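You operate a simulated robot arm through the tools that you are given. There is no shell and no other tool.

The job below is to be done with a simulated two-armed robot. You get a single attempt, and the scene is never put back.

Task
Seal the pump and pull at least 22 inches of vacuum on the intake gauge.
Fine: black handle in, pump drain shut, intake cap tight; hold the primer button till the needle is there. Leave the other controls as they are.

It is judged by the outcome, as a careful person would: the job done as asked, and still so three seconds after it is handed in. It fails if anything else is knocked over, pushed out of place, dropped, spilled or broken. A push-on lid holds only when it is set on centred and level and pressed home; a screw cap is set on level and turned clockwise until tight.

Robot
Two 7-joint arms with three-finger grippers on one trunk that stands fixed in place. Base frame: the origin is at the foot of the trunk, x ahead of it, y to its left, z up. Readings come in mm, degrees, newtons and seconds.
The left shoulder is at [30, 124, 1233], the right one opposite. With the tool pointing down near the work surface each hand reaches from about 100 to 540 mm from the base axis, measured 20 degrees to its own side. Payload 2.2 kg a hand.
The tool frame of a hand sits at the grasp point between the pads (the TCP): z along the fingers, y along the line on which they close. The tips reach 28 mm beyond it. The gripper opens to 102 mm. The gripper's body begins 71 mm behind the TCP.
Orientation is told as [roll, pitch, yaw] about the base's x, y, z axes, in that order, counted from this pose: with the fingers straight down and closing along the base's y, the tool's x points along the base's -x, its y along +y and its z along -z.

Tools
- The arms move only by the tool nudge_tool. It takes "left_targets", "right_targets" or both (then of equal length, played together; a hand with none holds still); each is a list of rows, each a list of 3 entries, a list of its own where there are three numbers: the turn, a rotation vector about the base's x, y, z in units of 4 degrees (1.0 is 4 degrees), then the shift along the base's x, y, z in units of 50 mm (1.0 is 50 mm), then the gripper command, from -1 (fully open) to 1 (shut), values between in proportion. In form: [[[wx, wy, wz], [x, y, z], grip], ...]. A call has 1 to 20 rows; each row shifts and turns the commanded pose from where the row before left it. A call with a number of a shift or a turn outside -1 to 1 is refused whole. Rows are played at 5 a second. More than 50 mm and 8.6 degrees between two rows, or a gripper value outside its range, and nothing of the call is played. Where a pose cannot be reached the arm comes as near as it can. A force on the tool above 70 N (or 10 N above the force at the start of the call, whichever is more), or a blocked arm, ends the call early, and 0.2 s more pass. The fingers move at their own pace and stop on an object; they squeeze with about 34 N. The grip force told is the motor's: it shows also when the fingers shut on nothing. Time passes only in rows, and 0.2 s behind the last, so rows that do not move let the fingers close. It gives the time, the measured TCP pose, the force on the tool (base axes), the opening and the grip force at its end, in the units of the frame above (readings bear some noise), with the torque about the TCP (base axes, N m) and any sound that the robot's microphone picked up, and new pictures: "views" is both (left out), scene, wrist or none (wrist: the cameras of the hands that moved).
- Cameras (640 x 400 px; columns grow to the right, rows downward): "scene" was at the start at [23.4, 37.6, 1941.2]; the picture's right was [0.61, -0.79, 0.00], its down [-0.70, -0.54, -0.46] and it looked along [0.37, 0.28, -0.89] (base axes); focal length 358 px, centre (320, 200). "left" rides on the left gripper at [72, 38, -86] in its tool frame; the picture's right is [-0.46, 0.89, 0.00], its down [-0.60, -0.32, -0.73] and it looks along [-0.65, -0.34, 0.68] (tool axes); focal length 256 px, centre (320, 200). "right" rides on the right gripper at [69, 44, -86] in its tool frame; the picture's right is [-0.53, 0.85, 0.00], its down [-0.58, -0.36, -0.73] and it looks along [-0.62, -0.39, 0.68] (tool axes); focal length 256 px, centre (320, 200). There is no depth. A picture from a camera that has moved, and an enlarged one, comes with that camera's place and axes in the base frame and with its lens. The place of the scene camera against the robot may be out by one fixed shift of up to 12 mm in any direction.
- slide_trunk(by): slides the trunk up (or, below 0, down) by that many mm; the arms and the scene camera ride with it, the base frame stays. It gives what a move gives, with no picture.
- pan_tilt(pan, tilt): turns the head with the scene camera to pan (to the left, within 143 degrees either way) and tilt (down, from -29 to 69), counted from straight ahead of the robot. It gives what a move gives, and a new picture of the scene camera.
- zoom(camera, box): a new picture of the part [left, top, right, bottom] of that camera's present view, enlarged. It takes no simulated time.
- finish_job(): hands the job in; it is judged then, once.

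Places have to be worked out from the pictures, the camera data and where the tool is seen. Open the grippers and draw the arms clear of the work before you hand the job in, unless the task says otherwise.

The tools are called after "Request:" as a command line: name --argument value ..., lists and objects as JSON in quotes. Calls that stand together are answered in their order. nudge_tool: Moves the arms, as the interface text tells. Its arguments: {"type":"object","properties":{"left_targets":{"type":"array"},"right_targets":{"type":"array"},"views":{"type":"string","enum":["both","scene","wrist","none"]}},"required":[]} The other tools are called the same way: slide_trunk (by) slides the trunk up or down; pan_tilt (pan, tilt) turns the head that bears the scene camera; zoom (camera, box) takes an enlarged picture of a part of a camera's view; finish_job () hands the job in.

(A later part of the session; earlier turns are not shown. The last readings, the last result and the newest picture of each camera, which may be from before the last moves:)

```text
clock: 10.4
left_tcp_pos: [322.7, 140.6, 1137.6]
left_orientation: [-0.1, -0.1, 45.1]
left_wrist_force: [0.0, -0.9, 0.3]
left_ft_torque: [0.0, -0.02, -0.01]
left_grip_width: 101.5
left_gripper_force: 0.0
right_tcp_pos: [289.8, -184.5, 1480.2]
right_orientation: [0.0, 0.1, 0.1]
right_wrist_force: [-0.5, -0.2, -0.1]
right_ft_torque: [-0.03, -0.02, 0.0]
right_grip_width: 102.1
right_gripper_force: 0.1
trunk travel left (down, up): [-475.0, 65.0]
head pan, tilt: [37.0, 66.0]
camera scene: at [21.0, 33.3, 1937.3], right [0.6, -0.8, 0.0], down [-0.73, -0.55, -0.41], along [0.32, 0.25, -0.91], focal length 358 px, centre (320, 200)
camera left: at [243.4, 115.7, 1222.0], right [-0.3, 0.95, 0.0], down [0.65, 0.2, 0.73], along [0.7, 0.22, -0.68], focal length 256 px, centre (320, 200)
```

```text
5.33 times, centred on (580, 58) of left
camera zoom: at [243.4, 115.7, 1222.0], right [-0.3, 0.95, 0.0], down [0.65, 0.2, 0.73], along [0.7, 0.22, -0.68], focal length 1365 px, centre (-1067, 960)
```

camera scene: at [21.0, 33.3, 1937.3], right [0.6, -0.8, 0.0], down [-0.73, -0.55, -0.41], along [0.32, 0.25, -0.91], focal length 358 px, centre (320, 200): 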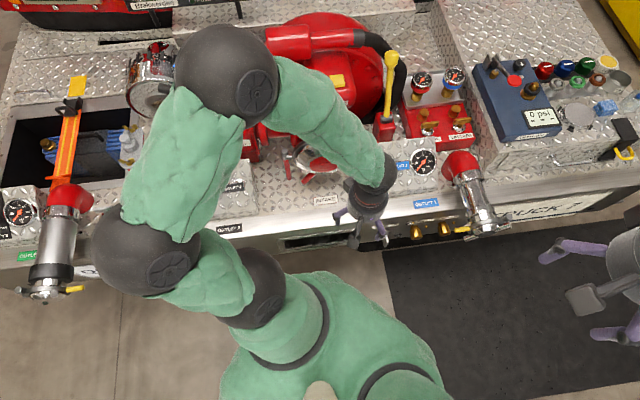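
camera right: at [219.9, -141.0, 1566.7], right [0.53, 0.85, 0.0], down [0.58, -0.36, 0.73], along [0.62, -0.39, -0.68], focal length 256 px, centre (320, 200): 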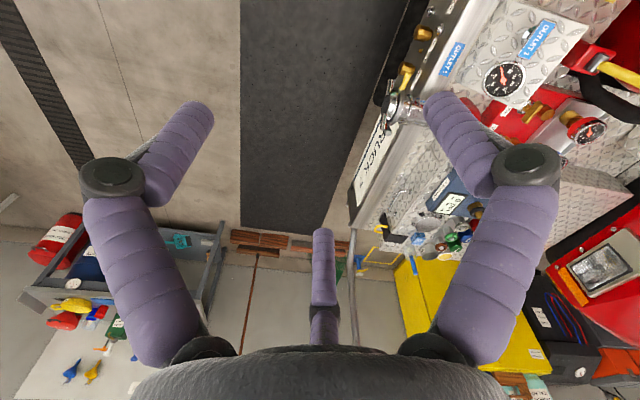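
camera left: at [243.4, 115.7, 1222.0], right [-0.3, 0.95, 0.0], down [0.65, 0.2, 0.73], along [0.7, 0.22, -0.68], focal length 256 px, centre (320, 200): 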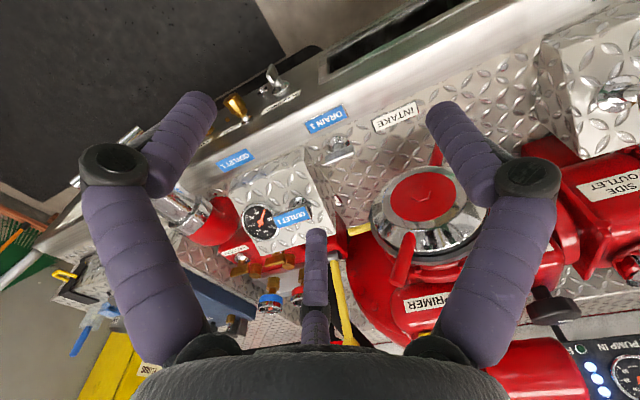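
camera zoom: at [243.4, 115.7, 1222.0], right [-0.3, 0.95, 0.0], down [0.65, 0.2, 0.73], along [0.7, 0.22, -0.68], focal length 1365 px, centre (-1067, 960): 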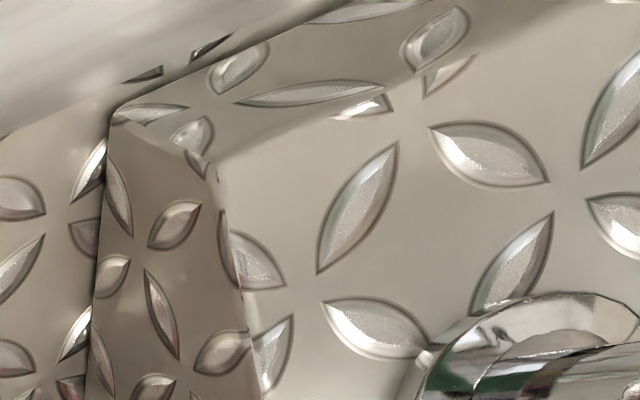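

The pump-drain T-bar stands vertical while DRAIN 1's bar lies across, suggesting pump drain is open. I'll descend part way and check elbow clearance in the scene view.

Request:
nudge_tool --left_targets '[[[0, 0, 0], [0, 0, -0.5], -1], [[0, 0, 0], [0, 0, -0.5], -1], [[0, 0, 0], [0, 0, -0.5], -1], [[0, 0, 0], [0, 0, -0.5], -1], [[0, 0, 0], [0, 0, -0.5], -1], [[0, 0, 0], [0, 0, -0.5], -1]]' --views "both"

```text
clock: 11.8
left_tcp_pos: [320.8, 142.1, 986.5]
left_orientation: [0.0, 0.0, 45.2]
left_wrist_force: [-0.6, -0.6, -0.5]
left_ft_torque: [-0.01, 0.02, -0.01]
left_grip_width: 101.7
left_gripper_force: 0.0
right_tcp_pos: [289.8, -185.1, 1480.5]
right_orientation: [0.0, -0.1, 0.0]
right_wrist_force: [0.0, 0.5, 0.0]
right_ft_torque: [0.01, -0.02, 0.0]
right_grip_width: 101.7
right_gripper_force: 0.0
trunk travel left (down, up): [-475.0, 65.0]
head pan, tilt: [37.0, 66.0]
camera scene: at [20.6, 34.5, 1937.3], right [0.6, -0.8, 0.0], down [-0.73, -0.55, -0.41], along [0.32, 0.24, -0.91], focal length 358 px, centre (320, 200)
camera left: at [242.9, 118.5, 1072.2], right [-0.3, 0.95, 0.0], down [0.65, 0.2, 0.73], along [0.7, 0.22, -0.68], focal length 256 px, centre (320, 200)
```

scene: 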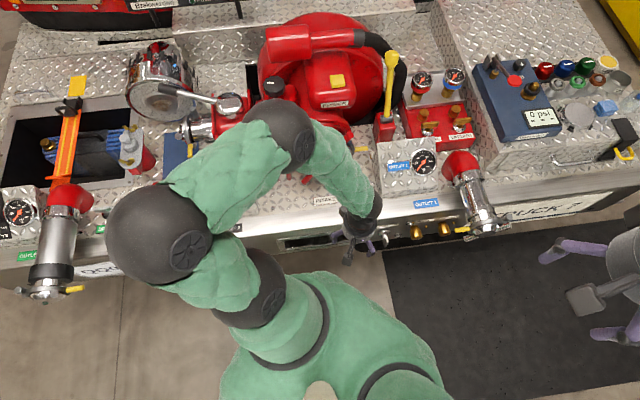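
left: 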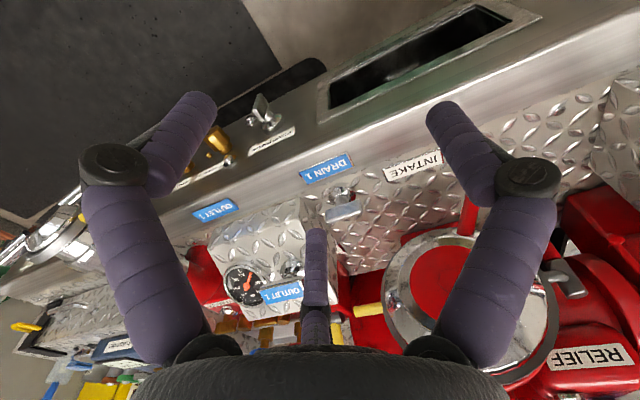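

Clearance is fine so far. I'll enlarge the pump drain from this nearer view.

Request:
zoom --camera "left" --box '[200, 70, 330, 151]'

Request:
zoom --camera "left" --box '[340, 160, 600, 322]'

Request:
zoom --camera "left" --box '[300, 150, 440, 238]'

```text
4.92 times, centred on (265, 110) of left
camera zoom: at [242.9, 118.5, 1072.2], right [-0.3, 0.95, 0.0], down [0.65, 0.2, 0.73], along [0.7, 0.22, -0.68], focal length 1260 px, centre (591, 641)
```

zoom: 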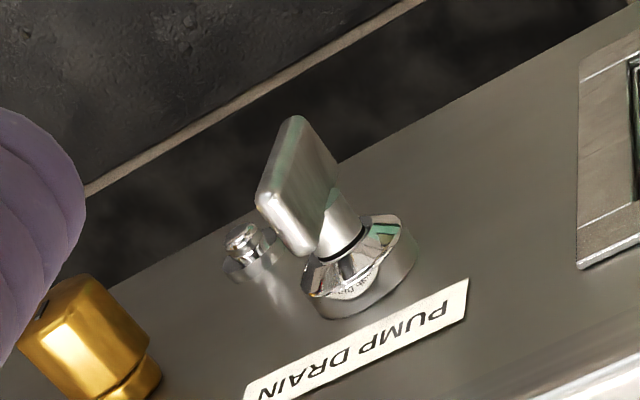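

```text
2.46 times, centred on (470, 241) of left
camera zoom: at [242.9, 118.5, 1072.2], right [-0.3, 0.95, 0.0], down [0.65, 0.2, 0.73], along [0.7, 0.22, -0.68], focal length 630 px, centre (-49, 99)
```

zoom: 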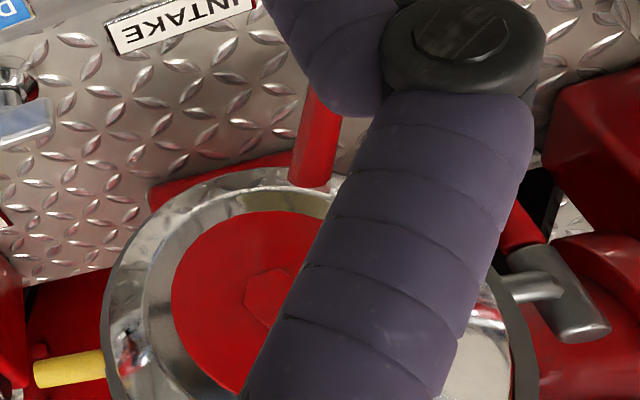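

```text
4.55 times, centred on (370, 194) of left
camera zoom: at [242.9, 118.5, 1072.2], right [-0.3, 0.95, 0.0], down [0.65, 0.2, 0.73], along [0.7, 0.22, -0.68], focal length 1164 px, centre (93, 227)
```

zoom: 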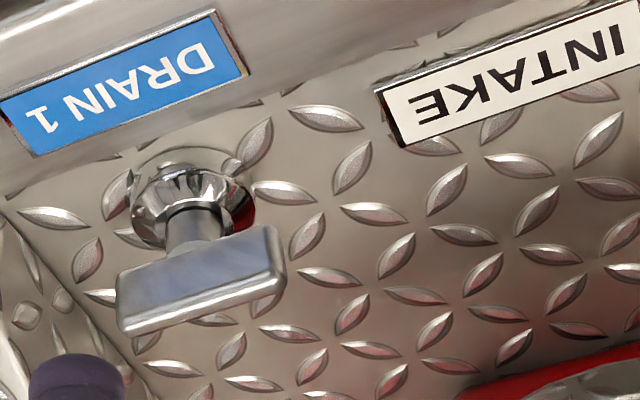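

The T-bar's collar seems to carry markings. I'll lower further to look straight at it.

Request:
nudge_tool --left_targets '[[[0, 0, 0], [0, 0, -0.5], -1], [[0, 0, 0], [0, 0, -0.5], -1], [[0, 0, 0], [0, 0, -0.5], -1], [[0, 0, 0], [0, 0, -0.5], -1], [[0, 0, 0], [0, 0, -0.5], -1], [[0, 0, 0], [0, 0, -0.5], -1]]' --views "both"

Request:
zoom --camera "left" --box '[210, 90, 370, 190]'

```text
clock: 13.2
left_tcp_pos: [321.8, 142.8, 835.1]
left_orientation: [0.1, 0.0, 45.1]
left_wrist_force: [0.1, 0.0, 0.2]
left_ft_torque: [-0.06, 0.02, 0.0]
left_grip_width: 102.2
left_gripper_force: 0.1
right_tcp_pos: [290.2, -185.5, 1480.8]
right_orientation: [0.0, 0.0, 0.1]
right_wrist_force: [0.1, -0.3, -0.5]
right_ft_torque: [0.02, -0.02, 0.01]
right_grip_width: 101.7
right_gripper_force: 0.0
trunk travel left (down, up): [-475.0, 65.0]
head pan, tilt: [37.0, 66.0]
camera scene: at [20.7, 34.6, 1937.3], right [0.6, -0.8, 0.0], down [-0.73, -0.55, -0.41], along [0.32, 0.24, -0.91], focal length 358 px, centre (320, 200)
camera left: at [243.2, 118.7, 921.2], right [-0.3, 0.95, 0.0], down [0.65, 0.2, 0.73], along [0.7, 0.22, -0.68], focal length 256 px, centre (320, 200)
```

scene: 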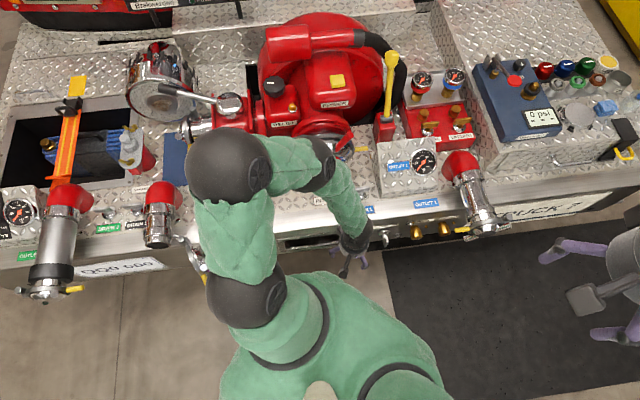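
left: 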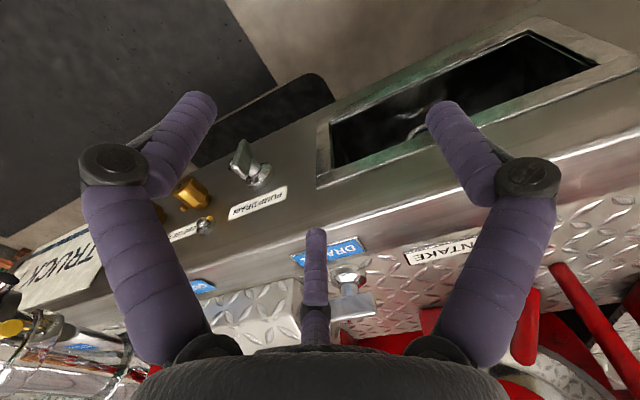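

```text
4.00 times, centred on (290, 140) of left
camera zoom: at [243.2, 118.7, 921.2], right [-0.3, 0.95, 0.0], down [0.65, 0.2, 0.73], along [0.7, 0.22, -0.68], focal length 1024 px, centre (440, 440)
```

zoom: 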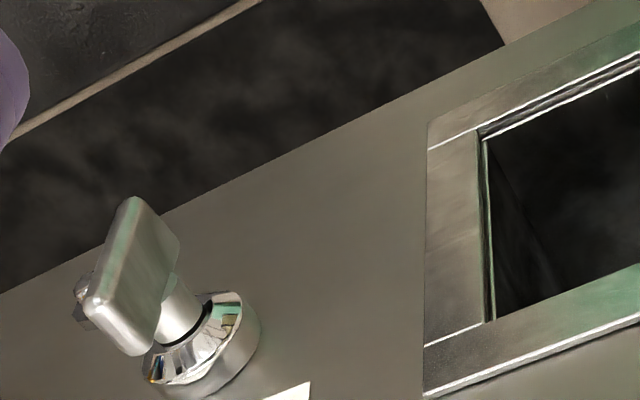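

The drain lever is clear: a vertical paddle on a stem. OUTLET 2's pipe is now visible in the scene; I'll check it.

Request:
zoom --camera "scene" --box '[90, 170, 250, 300]'

Request:
zoom --camera "scene" --box '[220, 80, 400, 192]'

Request:
zoom --camera "left" --box '[220, 120, 300, 170]'

```text
3.08 times, centred on (170, 235) of scene
camera zoom: at [20.7, 34.6, 1937.3], right [0.6, -0.8, 0.0], down [-0.73, -0.55, -0.41], along [0.32, 0.24, -0.91], focal length 1101 px, centre (782, 92)
```

zoom: 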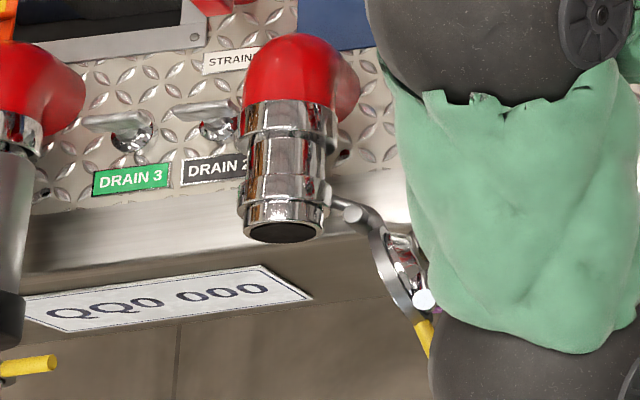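

```text
3.56 times, centred on (310, 136) of scene
camera zoom: at [20.7, 34.6, 1937.3], right [0.6, -0.8, 0.0], down [-0.73, -0.55, -0.41], along [0.32, 0.24, -0.91], focal length 1273 px, centre (356, 428)
```

zoom: 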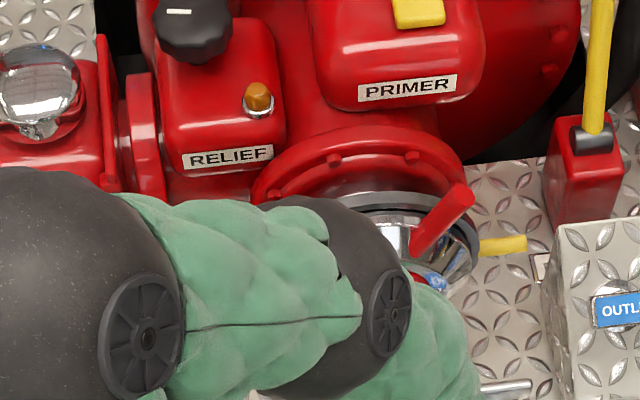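

```text
8.00 times, centred on (260, 145) of left
camera zoom: at [243.2, 118.7, 921.2], right [-0.3, 0.95, 0.0], down [0.65, 0.2, 0.73], along [0.7, 0.22, -0.68], focal length 2048 px, centre (800, 640)
```

zoom: 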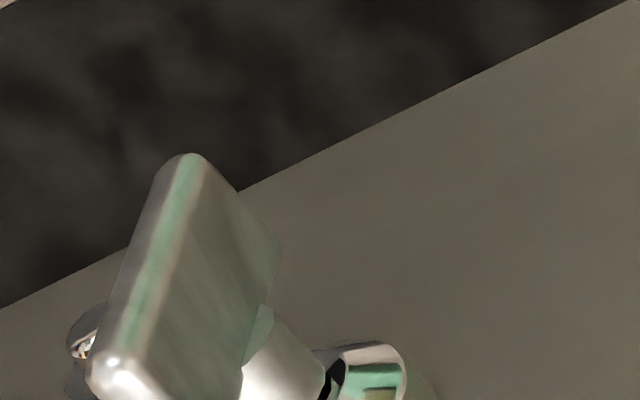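

OUTLET 2's pipe is uncapped with its cap hanging, so the black handle is indeed OUTLET 2's valve. DRAIN 1/2/3 bars all lie parallel to the bumper (shut); the pump drain bar, at about [493,83,631] on a stem from [524,112,622], stands vertical (open). I'll lift the left hand away and bring the right hand down, yawing it 45° to face the bumper.

Request:
nudge_tool --left_targets '[[[0, 0, 0], [-0.03, 0.27, 0.44], -1], [[0, 0, 0], [-0.03, 0.27, 0.44], -1], [[0, 0, 0], [-0.03, 0.27, 0.44], -1], [[0, 0, 0], [-0.03, 0.27, 0.44], -1], [[0, 0, 0], [-0.03, 0.27, 0.44], -1], [[0, 0, 0], [-0.03, 0.27, 0.44], -1], [[0, 0, 0], [-0.03, 0.27, 0.44], -1], [[0, 0, 0], [-0.03, 0.27, 0.44], -1], [[0, 0, 0], [-0.03, 0.27, 0.44], -1], [[0, 0, 0], [-0.03, 0.27, 0.44], -1], [[0, 0, 0], [-0.03, 0.27, 0.44], -1], [[0, 0, 0], [-0.03, 0.27, 0.44], -1]]' --right_targets '[[[0, 0, 0.9375], [0, 0.06, -0.8], -1], [[0, 0, 0.9375], [0, 0.06, -0.8], -1], [[0, 0, 0.9375], [0, 0.06, -0.8], -1], [[0, 0, 0.9375], [0, 0.06, -0.8], -1], [[0, 0, 0.9375], [0, 0.06, -0.8], -1], [[0, 0, 0.9375], [0, 0.06, -0.8], -1], [[0, 0, 0.9375], [0, 0.06, -0.8], -1], [[0, 0, 0.9375], [0, 0.06, -0.8], -1], [[0, 0, 0.9375], [0, 0.06, -0.8], -1], [[0, 0, 0.9375], [0, 0.06, -0.8], -1], [[0, 0, 0.9375], [0, 0.06, -0.8], -1], [[0, 0, 0.9375], [0, 0.06, -0.8], -1]]' --views "both"

```text
clock: 15.8
left_tcp_pos: [303.1, 301.4, 1100.6]
left_orientation: [-0.1, 0.0, 45.1]
left_wrist_force: [0.4, -0.1, 0.1]
left_ft_torque: [0.02, 0.01, -0.01]
left_grip_width: 101.9
left_gripper_force: 0.0
right_tcp_pos: [291.1, -149.8, 997.4]
right_orientation: [0.0, 0.0, 45.1]
right_wrist_force: [0.6, 0.2, 0.0]
right_ft_torque: [-0.01, 0.0, 0.01]
right_grip_width: 102.0
right_gripper_force: 0.1
trunk travel left (down, up): [-475.0, 65.0]
head pan, tilt: [37.0, 66.0]
camera scene: at [20.3, 34.5, 1937.3], right [0.6, -0.8, 0.0], down [-0.73, -0.55, -0.41], along [0.32, 0.24, -0.91], focal length 358 px, centre (320, 200)
camera right: at [212.5, -166.2, 1082.9], right [-0.22, 0.98, 0.0], down [0.66, 0.15, 0.73], along [0.71, 0.16, -0.68], focal length 256 px, centre (320, 200)
camera left: at [224.5, 277.9, 1186.1], right [-0.3, 0.95, 0.0], down [0.65, 0.2, 0.73], along [0.7, 0.22, -0.68], focal length 256 px, centre (320, 200)
```

scene: 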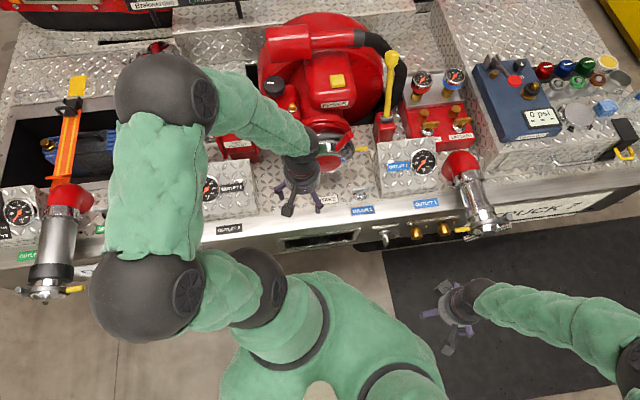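
right: 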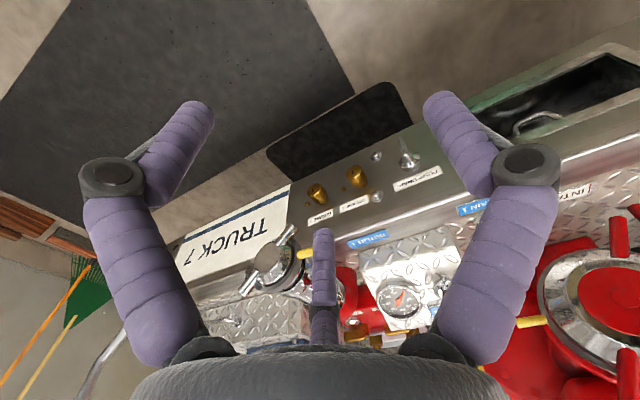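
left: 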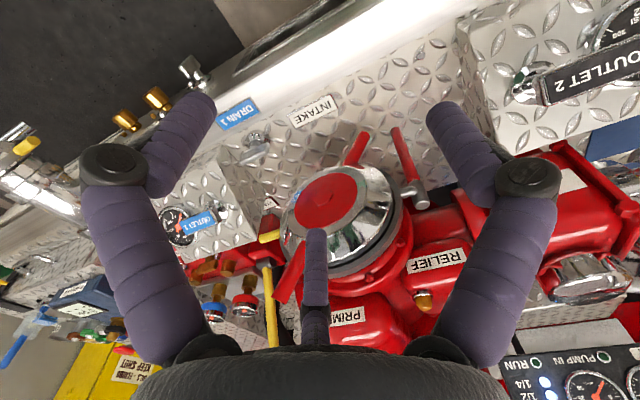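

The right camera confirms the bar at about [495,88,631]. Now I'll tilt the right hand 90° so its fingers point into the panel (along [0.707,0.707,0]) while moving to a pre-grasp point in front of the drain.

Request:
nudge_tool --right_targets '[[[0.9944, -0.9944, 0], [0.17, 0.21, -0.31], -1], [[0.9944, -0.9944, 0], [0.17, 0.21, -0.31], -1], [[0.9944, -0.9944, 0], [0.17, 0.21, -0.31], -1], [[0.9944, -0.9944, 0], [0.17, 0.21, -0.31], -1], [[0.9944, -0.9944, 0], [0.17, 0.21, -0.31], -1], [[0.9944, -0.9944, 0], [0.17, 0.21, -0.31], -1], [[0.9944, -0.9944, 0], [0.17, 0.21, -0.31], -1], [[0.9944, -0.9944, 0], [0.17, 0.21, -0.31], -1], [[0.9944, -0.9944, 0], [0.17, 0.21, -0.31], -1], [[0.9944, -0.9944, 0], [0.17, 0.21, -0.31], -1], [[0.9944, -0.9944, 0], [0.17, 0.21, -0.31], -1], [[0.9944, -0.9944, 0], [0.17, 0.21, -0.31], -1], [[0.9944, -0.9944, 0], [0.17, 0.21, -0.31], -1], [[0.9944, -0.9944, 0], [0.17, 0.21, -0.31], -1], [[0.9944, -0.9944, 0], [0.17, 0.21, -0.31], -1], [[0.9944, -0.9944, 0], [0.17, 0.21, -0.31], -1]]' --views "both"

```text
clock: 19.2
left_tcp_pos: [303.1, 301.9, 1100.4]
left_orientation: [0.0, 0.0, 45.0]
left_wrist_force: [0.7, 0.7, -0.3]
left_ft_torque: [-0.02, 0.02, -0.02]
left_grip_width: 102.2
left_gripper_force: 0.0
right_tcp_pos: [464.3, 148.9, 922.0]
right_orientation: [-6.9, -42.5, 44.3]
right_wrist_force: [0.7, -0.7, -0.5]
right_ft_torque: [0.02, 0.04, 0.03]
right_grip_width: 101.8
right_gripper_force: 0.0
right hand out of reach, approached as far as the arm can: row 4, 5, 6, 7, 8, 9, 10, 11, 12, 13, 14, 15, 16
trunk travel left (down, up): [-475.0, 65.0]
head pan, tilt: [37.0, 66.0]
camera scene: at [20.6, 35.8, 1937.3], right [0.6, -0.8, 0.0], down [-0.73, -0.55, -0.41], along [0.32, 0.24, -0.91], focal length 358 px, centre (320, 200)
camera right: at [352.6, 115.4, 933.5], right [-0.25, 0.92, 0.29], down [0.12, -0.26, 0.96], along [0.96, 0.28, -0.05], focal length 256 px, centre (320, 200)
```

scene: 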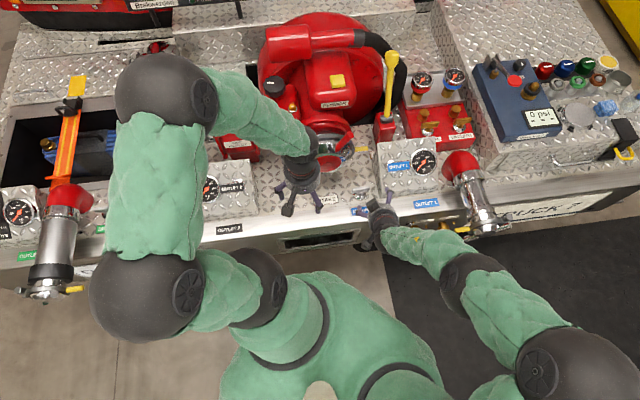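
right: 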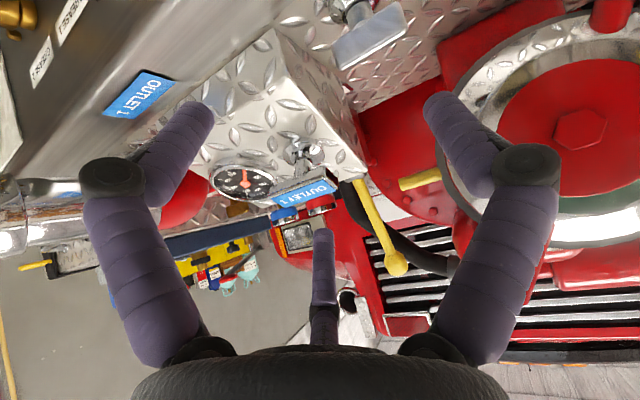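

The right arm couldn't fold to that pose with the shoulder so high; it sits at [464,149,922] near the bumper edge. I'll back it off toward the robot, and pull the left hand back and up so the trunk can be lowered safely.

Request:
nudge_tool --left_targets '[[[0, 0, 0], [-0.4, -0.1, 0.4], -1], [[0, 0, 0], [-0.4, -0.1, 0.4], -1], [[0, 0, 0], [-0.4, -0.1, 0.4], -1], [[0, 0, 0], [-0.4, -0.1, 0.4], -1]]' --right_targets '[[[0, 0, 0], [-0.6, -0.6, 0.2], -1], [[0, 0, 0], [-0.6, -0.6, 0.2], -1], [[0, 0, 0], [-0.6, -0.6, 0.2], -1], [[0, 0, 0], [-0.6, -0.6, 0.2], -1]]' --views "scene"

```text
clock: 20.2
left_tcp_pos: [220.2, 281.9, 1183.3]
left_orientation: [0.0, -0.2, 45.0]
left_wrist_force: [-0.8, -0.3, 0.0]
left_ft_torque: [0.01, -0.07, -0.01]
left_grip_width: 102.1
left_gripper_force: 0.2
right_tcp_pos: [324.8, 107.0, 994.0]
right_orientation: [-6.5, -43.6, 44.5]
right_wrist_force: [-0.7, -0.4, 0.7]
right_ft_torque: [0.01, -0.02, -0.01]
right_grip_width: 101.7
right_gripper_force: 0.0
right hand out of reach, approached as far as the arm can: row 1, 2, 3, 4
trunk travel left (down, up): [-475.0, 65.0]
head pan, tilt: [37.0, 66.0]
camera scene: at [16.5, 33.2, 1937.4], right [0.6, -0.8, 0.0], down [-0.73, -0.55, -0.41], along [0.33, 0.25, -0.91], focal length 358 px, centre (320, 200)
```

scene: 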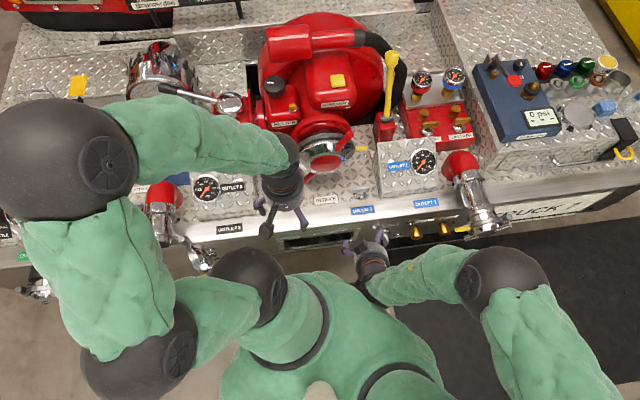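

The command seems to be ahead of what the arm can do; I'll undo most of the tilt and raise the right command to regain a reachable pose.

Request:
nudge_tool --right_targets '[[[-0.9944, 0.9944, 0], [0, 0, 0.3], -1], [[-0.9944, 0.9944, 0], [0, 0, 0.3], -1], [[-0.9944, 0.9944, 0], [0, 0, 0.3], -1], [[-0.9944, 0.9944, 0], [0, 0, 0.3], -1], [[-0.9944, 0.9944, 0], [0, 0, 0.3], -1], [[-0.9944, 0.9944, 0], [0, 0, 0.3], -1], [[-0.9944, 0.9944, 0], [0, 0, 0.3], -1], [[-0.9944, 0.9944, 0], [0, 0, 0.3], -1], [[-0.9944, 0.9944, 0], [0, 0, 0.3], -1], [[-0.9944, 0.9944, 0], [0, 0, 0.3], -1], [[-0.9944, 0.9944, 0], [0, 0, 0.3], -1], [[-0.9944, 0.9944, 0], [0, 0, 0.3], -1], [[-0.9944, 0.9944, 0], [0, 0, 0.3], -1], [[-0.9944, 0.9944, 0], [0, 0, 0.3], -1]]' --views "scene"

```text
clock: 23.2
left_tcp_pos: [223.5, 281.9, 1183.1]
left_orientation: [0.0, 0.1, 44.9]
left_wrist_force: [-0.2, 0.9, 0.6]
left_ft_torque: [-0.01, -0.03, -0.02]
left_grip_width: 102.1
left_gripper_force: 0.1
right_tcp_pos: [326.9, 108.1, 1203.7]
right_orientation: [-6.4, 35.3, 44.6]
right_wrist_force: [-0.3, 0.5, 0.8]
right_ft_torque: [0.01, -0.02, 0.02]
right_grip_width: 101.8
right_gripper_force: 0.1
trunk travel left (down, up): [-475.0, 65.0]
head pan, tilt: [37.0, 66.0]
camera scene: at [20.6, 35.1, 1937.3], right [0.6, -0.8, 0.0], down [-0.73, -0.55, -0.41], along [0.32, 0.24, -0.91], focal length 358 px, centre (320, 200)
```

scene: 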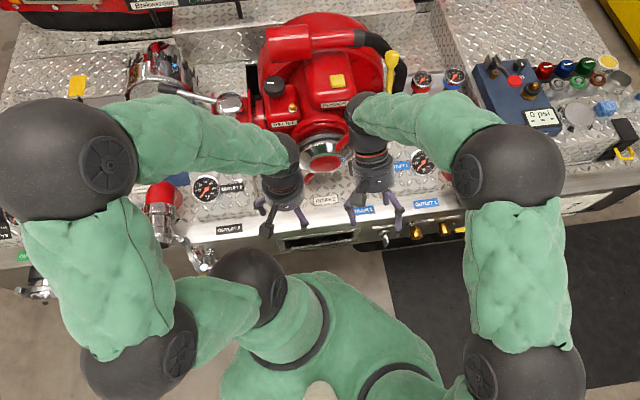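

Each call restarts from the reached pose, good to know. The left arm suits the drain better (fingers down, pushing the bar), so I'll level the right hand and park it to the right.

Request:
nudge_tool --right_targets '[[[0.891, -0.891, 0], [-0.17, -0.68, 0.1], -1], [[0.891, -0.891, 0], [-0.17, -0.68, 0.1], -1], [[0.891, -0.891, 0], [-0.17, -0.68, 0.1], -1], [[0.891, -0.891, 0], [-0.17, -0.68, 0.1], -1], [[0.891, -0.891, 0], [-0.17, -0.68, 0.1], -1], [[0.891, -0.891, 0], [-0.17, -0.68, 0.1], -1], [[0.891, -0.891, 0], [-0.17, -0.68, 0.1], -1], [[0.566, 0.566, 0], [-0.17, -0.68, 0.1], -1], [[0.566, 0.566, 0], [-0.17, -0.68, 0.1], -1], [[0, 0, 0], [-0.1, -0.6, 0.3], -1], [[0, 0, 0], [-0.1, -0.6, 0.3], -1]]' --views "scene"

Request:
slide_trunk --by -150

Request:
pan_tilt --pan 37 --tilt 62

```text
clock: 25.6
left_tcp_pos: [223.1, 281.3, 1182.3]
left_orientation: [0.0, 0.1, 45.2]
left_wrist_force: [-0.2, 0.3, -0.3]
left_ft_torque: [-0.02, 0.02, 0.01]
left_grip_width: 101.8
left_gripper_force: 0.1
right_tcp_pos: [240.2, -260.1, 1277.7]
right_orientation: [0.2, -0.1, 44.7]
right_wrist_force: [-0.4, -1.7, -0.6]
right_ft_torque: [0.02, -0.02, 0.01]
right_grip_width: 101.7
right_gripper_force: 0.1
trunk travel left (down, up): [-475.0, 65.0]
head pan, tilt: [37.0, 66.0]
camera scene: at [19.4, 34.0, 1937.4], right [0.6, -0.8, 0.0], down [-0.73, -0.55, -0.41], along [0.32, 0.25, -0.91], focal length 358 px, centre (320, 200)
```

scene: 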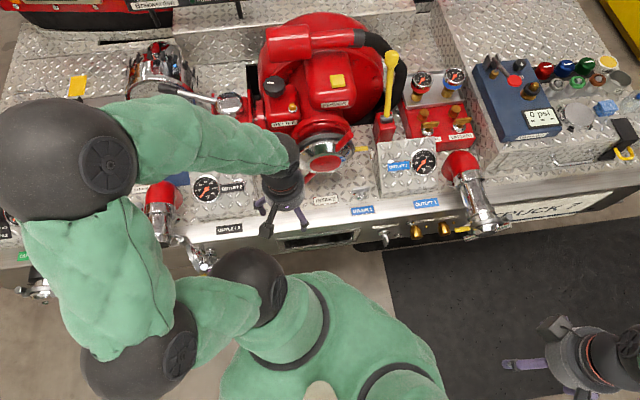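

```text
clock: 27.3
left_tcp_pos: [223.9, 281.5, 1033.0]
left_orientation: [0.0, -0.1, 45.1]
left_wrist_force: [0.3, -0.4, -0.7]
left_ft_torque: [0.01, -0.01, 0.01]
left_grip_width: 102.2
left_gripper_force: 0.1
right_tcp_pos: [241.0, -258.9, 1128.1]
right_orientation: [0.2, 0.0, 44.6]
right_wrist_force: [0.0, 0.3, 0.0]
right_ft_torque: [0.0, -0.01, -0.01]
right_grip_width: 102.1
right_gripper_force: 0.0
trunk travel left (down, up): [-325.0, 215.0]
head pan, tilt: [37.0, 66.0]
```

```text
clock: 28.0
left_tcp_pos: [224.4, 280.6, 1032.4]
left_orientation: [0.0, 0.1, 45.0]
left_wrist_force: [-0.5, 0.4, -0.1]
left_ft_torque: [-0.01, -0.01, 0.02]
left_grip_width: 102.1
left_gripper_force: 0.1
right_tcp_pos: [241.0, -258.4, 1128.7]
right_orientation: [0.1, -0.1, 44.6]
right_wrist_force: [0.0, 0.5, -0.1]
right_ft_torque: [-0.02, 0.0, -0.01]
right_grip_width: 102.1
right_gripper_force: 0.0
trunk travel left (down, up): [-325.0, 215.0]
head pan, tilt: [37.0, 62.0]
camera scene: at [23.9, 37.3, 1791.7], right [0.6, -0.8, 0.0], down [-0.71, -0.53, -0.47], along [0.37, 0.28, -0.88], focal length 358 px, centre (320, 200)
```

scene: 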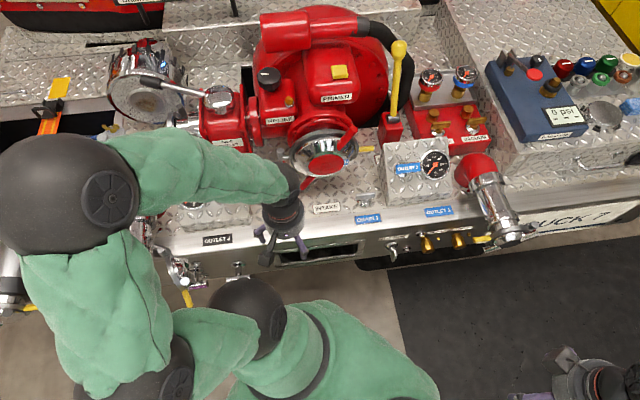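

The trunk is 150 mm lower and all is clear. I'll zoom on the drain, black handle, cap and primer to fix their positions.

Request:
zoom --camera "scene" --box '[340, 200, 480, 288]'

Request:
zoom --camera "scene" --box '[260, 110, 400, 198]'

Request:
zoom --camera "left" --box '[180, 20, 480, 208]'

Request:
zoom --camera "left" --box '[400, 0, 640, 150]'

```text
4.55 times, centred on (410, 244) of scene
camera zoom: at [23.9, 37.3, 1791.7], right [0.6, -0.8, 0.0], down [-0.71, -0.53, -0.47], along [0.37, 0.28, -0.88], focal length 1627 px, centre (-89, 0)
```

zoom: 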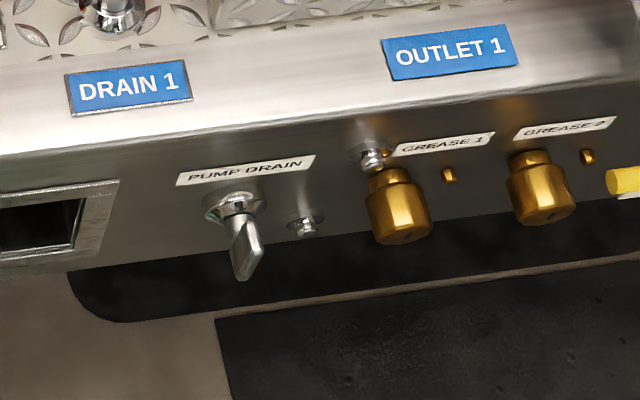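

```text
4.55 times, centred on (330, 154) of scene
camera zoom: at [23.9, 37.3, 1791.7], right [0.6, -0.8, 0.0], down [-0.71, -0.53, -0.47], along [0.37, 0.28, -0.88], focal length 1627 px, centre (274, 409)
```

zoom: 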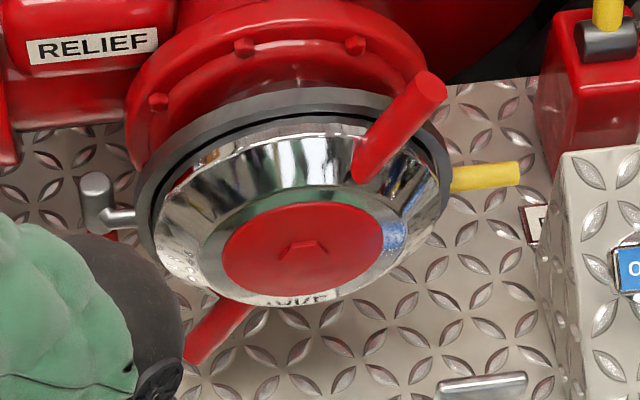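

```text
2.13 times, centred on (330, 114) of left
camera zoom: at [145.2, 257.5, 1118.3], right [-0.3, 0.95, 0.0], down [0.65, 0.2, 0.73], along [0.7, 0.22, -0.68], focal length 545 px, centre (299, 383)
```

zoom: 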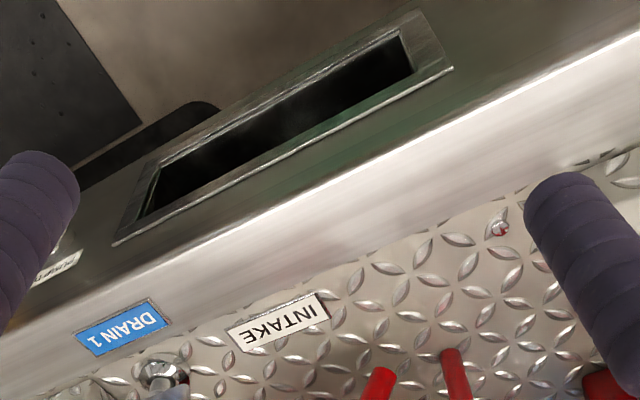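

```text
2.67 times, centred on (520, 75) of left
camera zoom: at [145.2, 257.5, 1118.3], right [-0.3, 0.95, 0.0], down [0.65, 0.2, 0.73], along [0.7, 0.22, -0.68], focal length 683 px, centre (-213, 533)
```

zoom: 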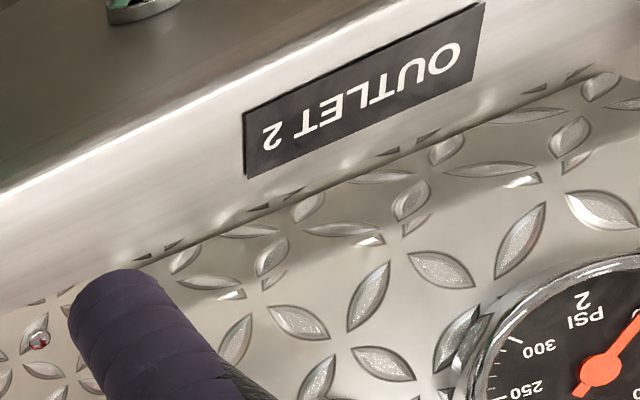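

The scene view agrees: paddle centre ≈[493,81,631], stem axis along [0.707,0.707,0], about 55 mm tall. I'll bring the closed left fingers to a point above and left of it.

Request:
nudge_tool --left_targets '[[[0, 0, 0], [0.432, -0.362, -0.426], 1], [[0, 0, 0], [0.432, -0.362, -0.426], 1], [[0, 0, 0], [0.432, -0.362, -0.426], 1], [[0, 0, 0], [0.432, -0.362, -0.426], 1], [[0, 0, 0], [0.432, -0.362, -0.426], 1], [[0, 0, 0], [0.432, -0.362, -0.426], 1], [[0, 0, 0], [0.432, -0.362, -0.426], 1], [[0, 0, 0], [0.432, -0.362, -0.426], 1], [[0, 0, 0], [0.432, -0.362, -0.426], 1], [[0, 0, 0], [0.432, -0.362, -0.426], 1]]' --views "both"

```text
clock: 30.2
left_tcp_pos: [441.6, 100.0, 820.9]
left_orientation: [0.0, -0.1, 45.1]
left_wrist_force: [0.4, 0.8, -0.3]
left_ft_torque: [-0.03, 0.01, -0.02]
left_grip_width: 1.9
left_gripper_force: 32.3
right_tcp_pos: [242.4, -259.4, 1128.6]
right_orientation: [0.4, 0.0, 44.7]
right_wrist_force: [0.5, -0.2, 0.1]
right_ft_torque: [-0.02, 0.01, -0.02]
right_grip_width: 102.2
right_gripper_force: 0.0
trunk travel left (down, up): [-325.0, 215.0]
head pan, tilt: [37.0, 62.0]
camera scene: at [25.3, 36.7, 1791.7], right [0.6, -0.8, 0.0], down [-0.71, -0.53, -0.47], along [0.37, 0.28, -0.88], focal length 358 px, centre (320, 200)
camera left: at [363.4, 75.5, 905.9], right [-0.3, 0.95, 0.0], down [0.65, 0.2, 0.73], along [0.7, 0.22, -0.68], focal length 256 px, centre (320, 200)
```

scene: 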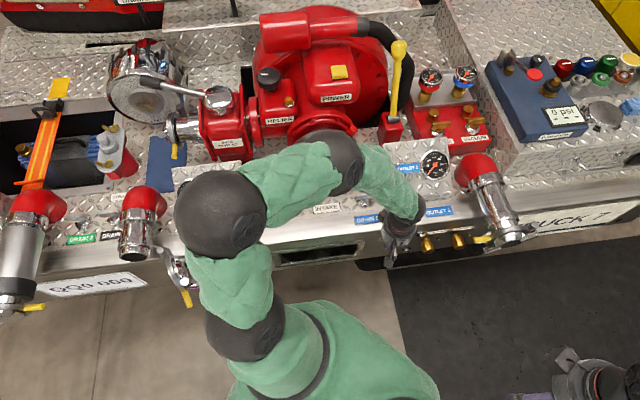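
left: 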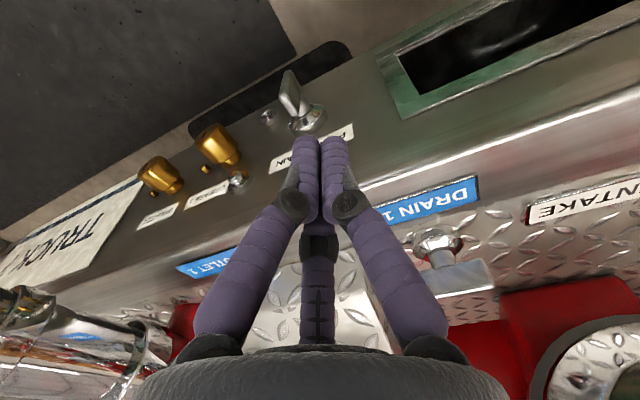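

Closed fingertips are visible, with the paddle ahead of them in the image. I'll zoom to refine the paddle's place.

Request:
zoom --camera "left" --box '[240, 50, 400, 150]'

```text
4.00 times, centred on (320, 100) of left
camera zoom: at [363.4, 75.5, 905.9], right [-0.3, 0.95, 0.0], down [0.65, 0.2, 0.73], along [0.7, 0.22, -0.68], focal length 1024 px, centre (320, 600)
```

zoom: 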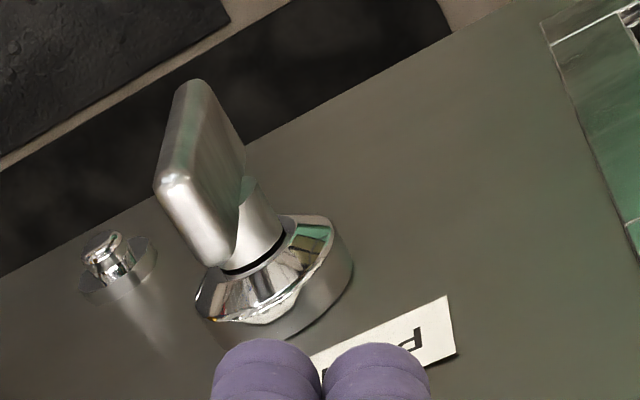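

Refined: paddle spans z 598–662 at r≈290 (left face), n 394–417, axis height ≈630. I'll descend with the closed fingers about 20 mm left of it, tips ending at z≈640.

Request:
nudge_tool --left_targets '[[[0, 0, 0], [0.25, 0.06, -0.1], 1], [[0, 0, 0], [0.25, 0.06, -0.4], 1], [[0, 0, 0], [0, 0, -0.5], 1], [[0, 0, 0], [0, 0, -0.5], 1], [[0, 0, 0], [0, 0, -0.5], 1], [[0, 0, 0], [0, 0, -0.5], 1], [[0, 0, 0], [0, 0, -0.4], 1], [[0, 0, 0], [0, 0, -0.16], 1]]' --views "both"

Request:
zoom --camera "left" --box '[220, 60, 420, 185]'

```text
clock: 32.0
left_tcp_pos: [467.6, 107.4, 677.9]
left_orientation: [0.1, -0.6, 45.4]
left_wrist_force: [-38.2, -2.6, 66.0]
left_ft_torque: [2.71, -4.87, 1.42]
left_grip_width: 2.0
left_gripper_force: 32.0
right_tcp_pos: [234.5, -261.5, 1129.4]
right_orientation: [0.0, -0.3, 44.6]
right_wrist_force: [-0.1, -0.5, 0.5]
right_ft_torque: [-0.02, 0.02, 0.01]
right_grip_width: 102.3
right_gripper_force: 0.0
trunk travel left (down, up): [-325.0, 215.0]
head pan, tilt: [37.0, 62.0]
stopped in row 8 (left hand): the force on the tool passed its limit at 90 N (the readings are from after the stop); the commanded pose is now the measured one
camera scene: at [13.6, 35.5, 1792.7], right [0.6, -0.8, 0.0], down [-0.7, -0.53, -0.47], along [0.38, 0.28, -0.88], focal length 358 px, centre (320, 200)
camera left: at [388.0, 81.9, 762.6], right [-0.3, 0.95, 0.01], down [0.64, 0.2, 0.74], along [0.7, 0.23, -0.68], focal length 256 px, centre (320, 200)
```

scene: 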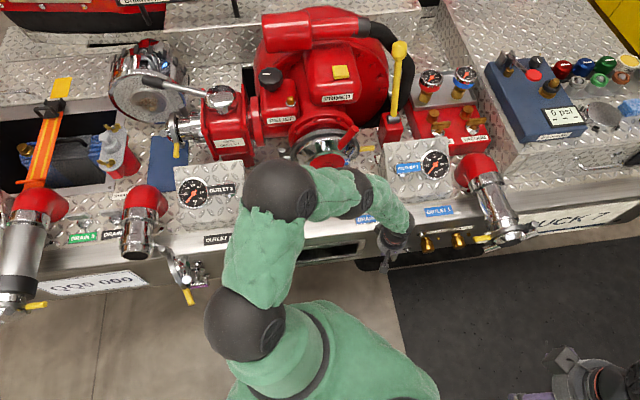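
left: 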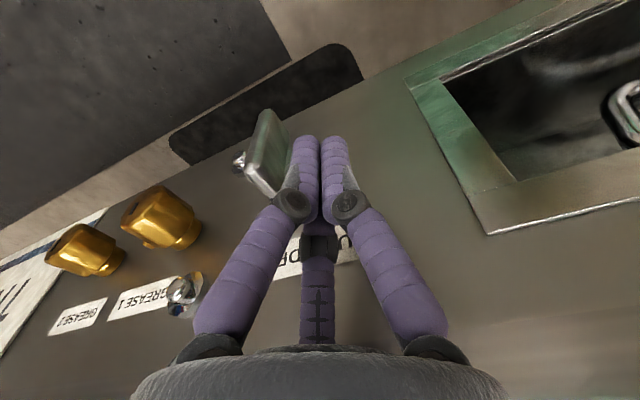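

```text
3.20 times, centred on (320, 122) of left
camera zoom: at [388.0, 81.9, 762.6], right [-0.3, 0.95, 0.01], down [0.64, 0.2, 0.74], along [0.7, 0.23, -0.68], focal length 819 px, centre (320, 448)
```

zoom: 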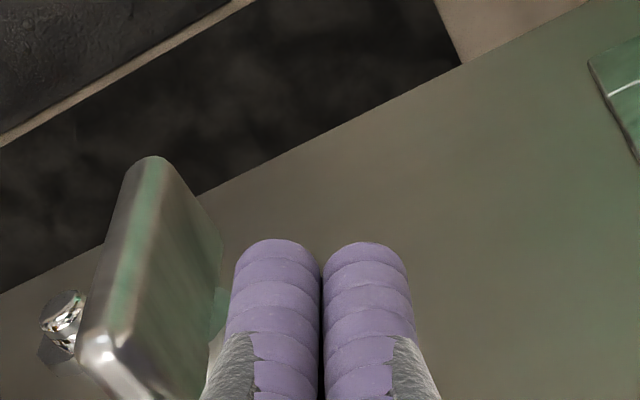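

The hand's body touched the bumper's top edge (contact worked out ~70 mm ahead of and above the TCP). I'll back off toward the robot and tilt the fingers forward about 30° so the hand body stays clear.

Request:
nudge_tool --left_targets '[[[0, 0, 0], [-0.3, -0.3, 0.1], 1], [[0, 0, 0], [-0.4, -0.4, 0.3], 1], [[0.884, -0.884, 0], [0, 0, 0.2], 1], [[0.884, -0.884, 0], [0, 0, 0.2], 1], [[0.884, -0.884, 0], [0, 0, 0], 1], [[0.884, -0.884, 0], [0, 0, 0], 1], [[0.884, -0.884, 0], [0, 0, 0], 1], [[0.884, -0.884, 0], [0, 0, 0], 1]]' --views "both"

```text
clock: 33.8
left_tcp_pos: [437.3, 72.8, 714.0]
left_orientation: [-0.2, -30.6, 45.4]
left_wrist_force: [0.2, -0.7, -0.1]
left_ft_torque: [0.0, 0.02, 0.03]
left_grip_width: 1.9
left_gripper_force: 31.3
right_tcp_pos: [241.6, -259.3, 1128.6]
right_orientation: [0.2, 0.0, 44.7]
right_wrist_force: [-1.0, -0.5, 0.8]
right_ft_torque: [0.01, -0.02, 0.02]
right_grip_width: 102.1
right_gripper_force: 0.0
trunk travel left (down, up): [-325.0, 215.0]
head pan, tilt: [37.0, 62.0]
camera scene: at [23.8, 36.7, 1791.7], right [0.6, -0.8, 0.0], down [-0.7, -0.53, -0.47], along [0.37, 0.28, -0.88], focal length 358 px, centre (320, 200)
camera left: at [334.8, 24.5, 750.3], right [-0.35, 0.91, 0.23], down [0.33, -0.12, 0.94], along [0.88, 0.4, -0.26], focal length 256 px, centre (320, 200)
```

scene: 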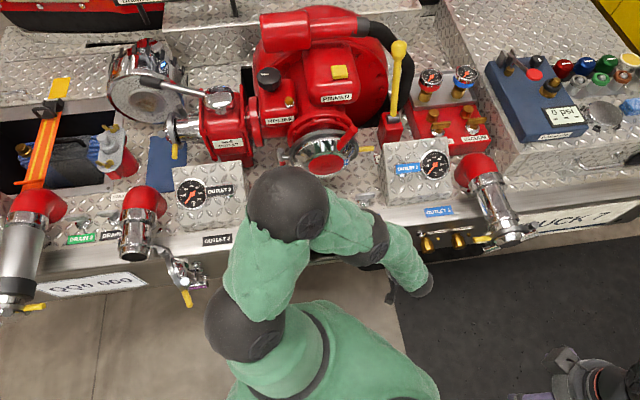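
left: 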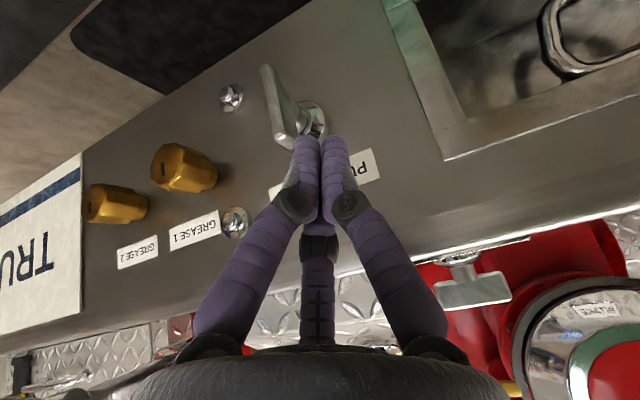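

Tilt of 30° is reachable and the wrist is now clear. I'll zoom on paddle and fingertips for relative alignment.

Request:
zoom --camera "left" --box '[220, 50, 380, 150]'

```text
4.00 times, centred on (300, 100) of left
camera zoom: at [334.8, 24.5, 750.3], right [-0.35, 0.91, 0.23], down [0.33, -0.12, 0.94], along [0.88, 0.4, -0.26], focal length 1024 px, centre (400, 600)
```

zoom: 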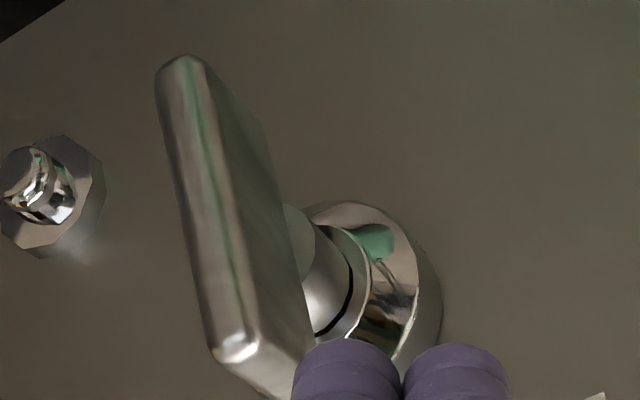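

Paddle outer edge confirmed at r≈290, z 599–660. I'll move in so the tips are beside its upper half (tip z≈641), still ~10 mm left of it.

Request:
nudge_tool --left_targets '[[[0, 0, 0], [0.12, 0.092, -0.245], 1], [[0, 0, 0], [0.12, 0.092, -0.245], 1], [[0, 0, 0], [0.12, 0.092, -0.245], 1], [[0, 0, 0], [0.12, 0.092, -0.245], 1], [[0, 0, 0], [0, 0, 0], 1]]' --views "both"

Request:
zoom --camera "left" --box '[220, 80, 380, 180]'

```text
clock: 35.0
left_tcp_pos: [459.5, 91.0, 664.9]
left_orientation: [-0.3, -30.5, 45.3]
left_wrist_force: [0.7, -0.8, -0.2]
left_ft_torque: [0.03, 0.0, 0.01]
left_grip_width: 2.0
left_gripper_force: 31.6
right_tcp_pos: [241.1, -258.5, 1129.0]
right_orientation: [0.3, -0.1, 44.7]
right_wrist_force: [0.7, 0.1, 0.9]
right_ft_torque: [0.04, 0.0, -0.01]
right_grip_width: 102.1
right_gripper_force: 0.0
trunk travel left (down, up): [-325.0, 215.0]
head pan, tilt: [37.0, 62.0]
camera scene: at [23.7, 37.2, 1791.7], right [0.6, -0.8, 0.0], down [-0.7, -0.53, -0.47], along [0.37, 0.28, -0.88], focal length 358 px, centre (320, 200)
camera left: at [358.0, 42.6, 701.5], right [-0.35, 0.91, 0.23], down [0.33, -0.12, 0.94], along [0.88, 0.4, -0.26], focal length 256 px, centre (320, 200)
```

scene: 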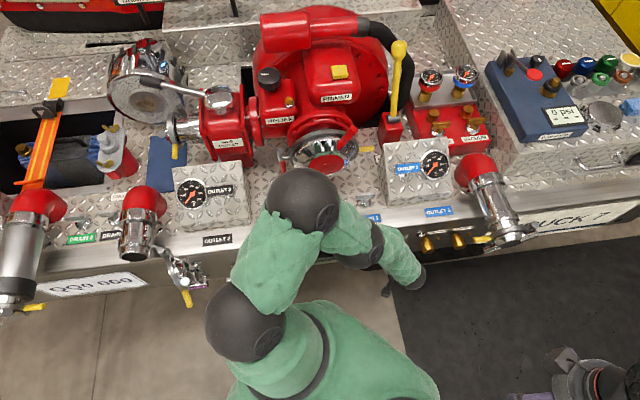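
left: 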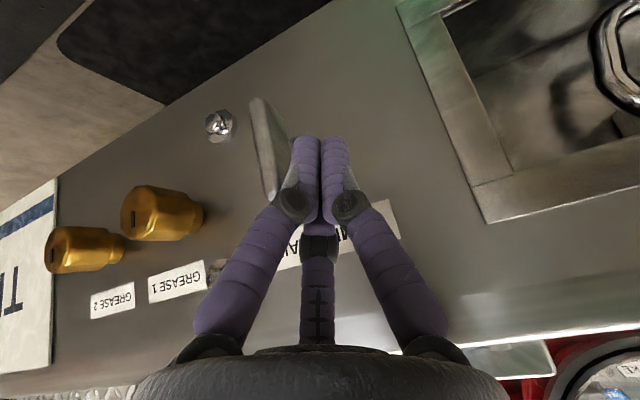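

```text
4.00 times, centred on (300, 130) of left
camera zoom: at [358.0, 42.6, 701.5], right [-0.35, 0.91, 0.23], down [0.33, -0.12, 0.94], along [0.88, 0.4, -0.26], focal length 1024 px, centre (400, 480)
```

zoom: 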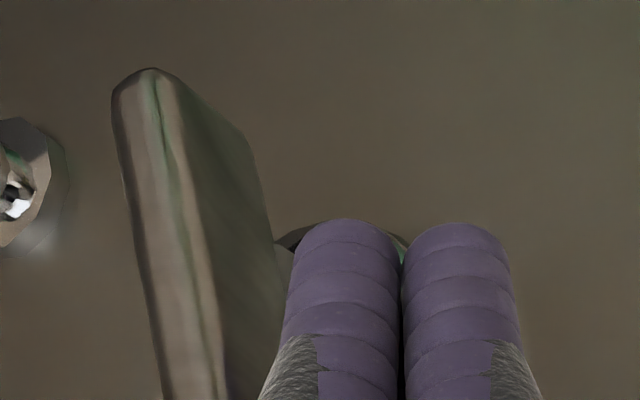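

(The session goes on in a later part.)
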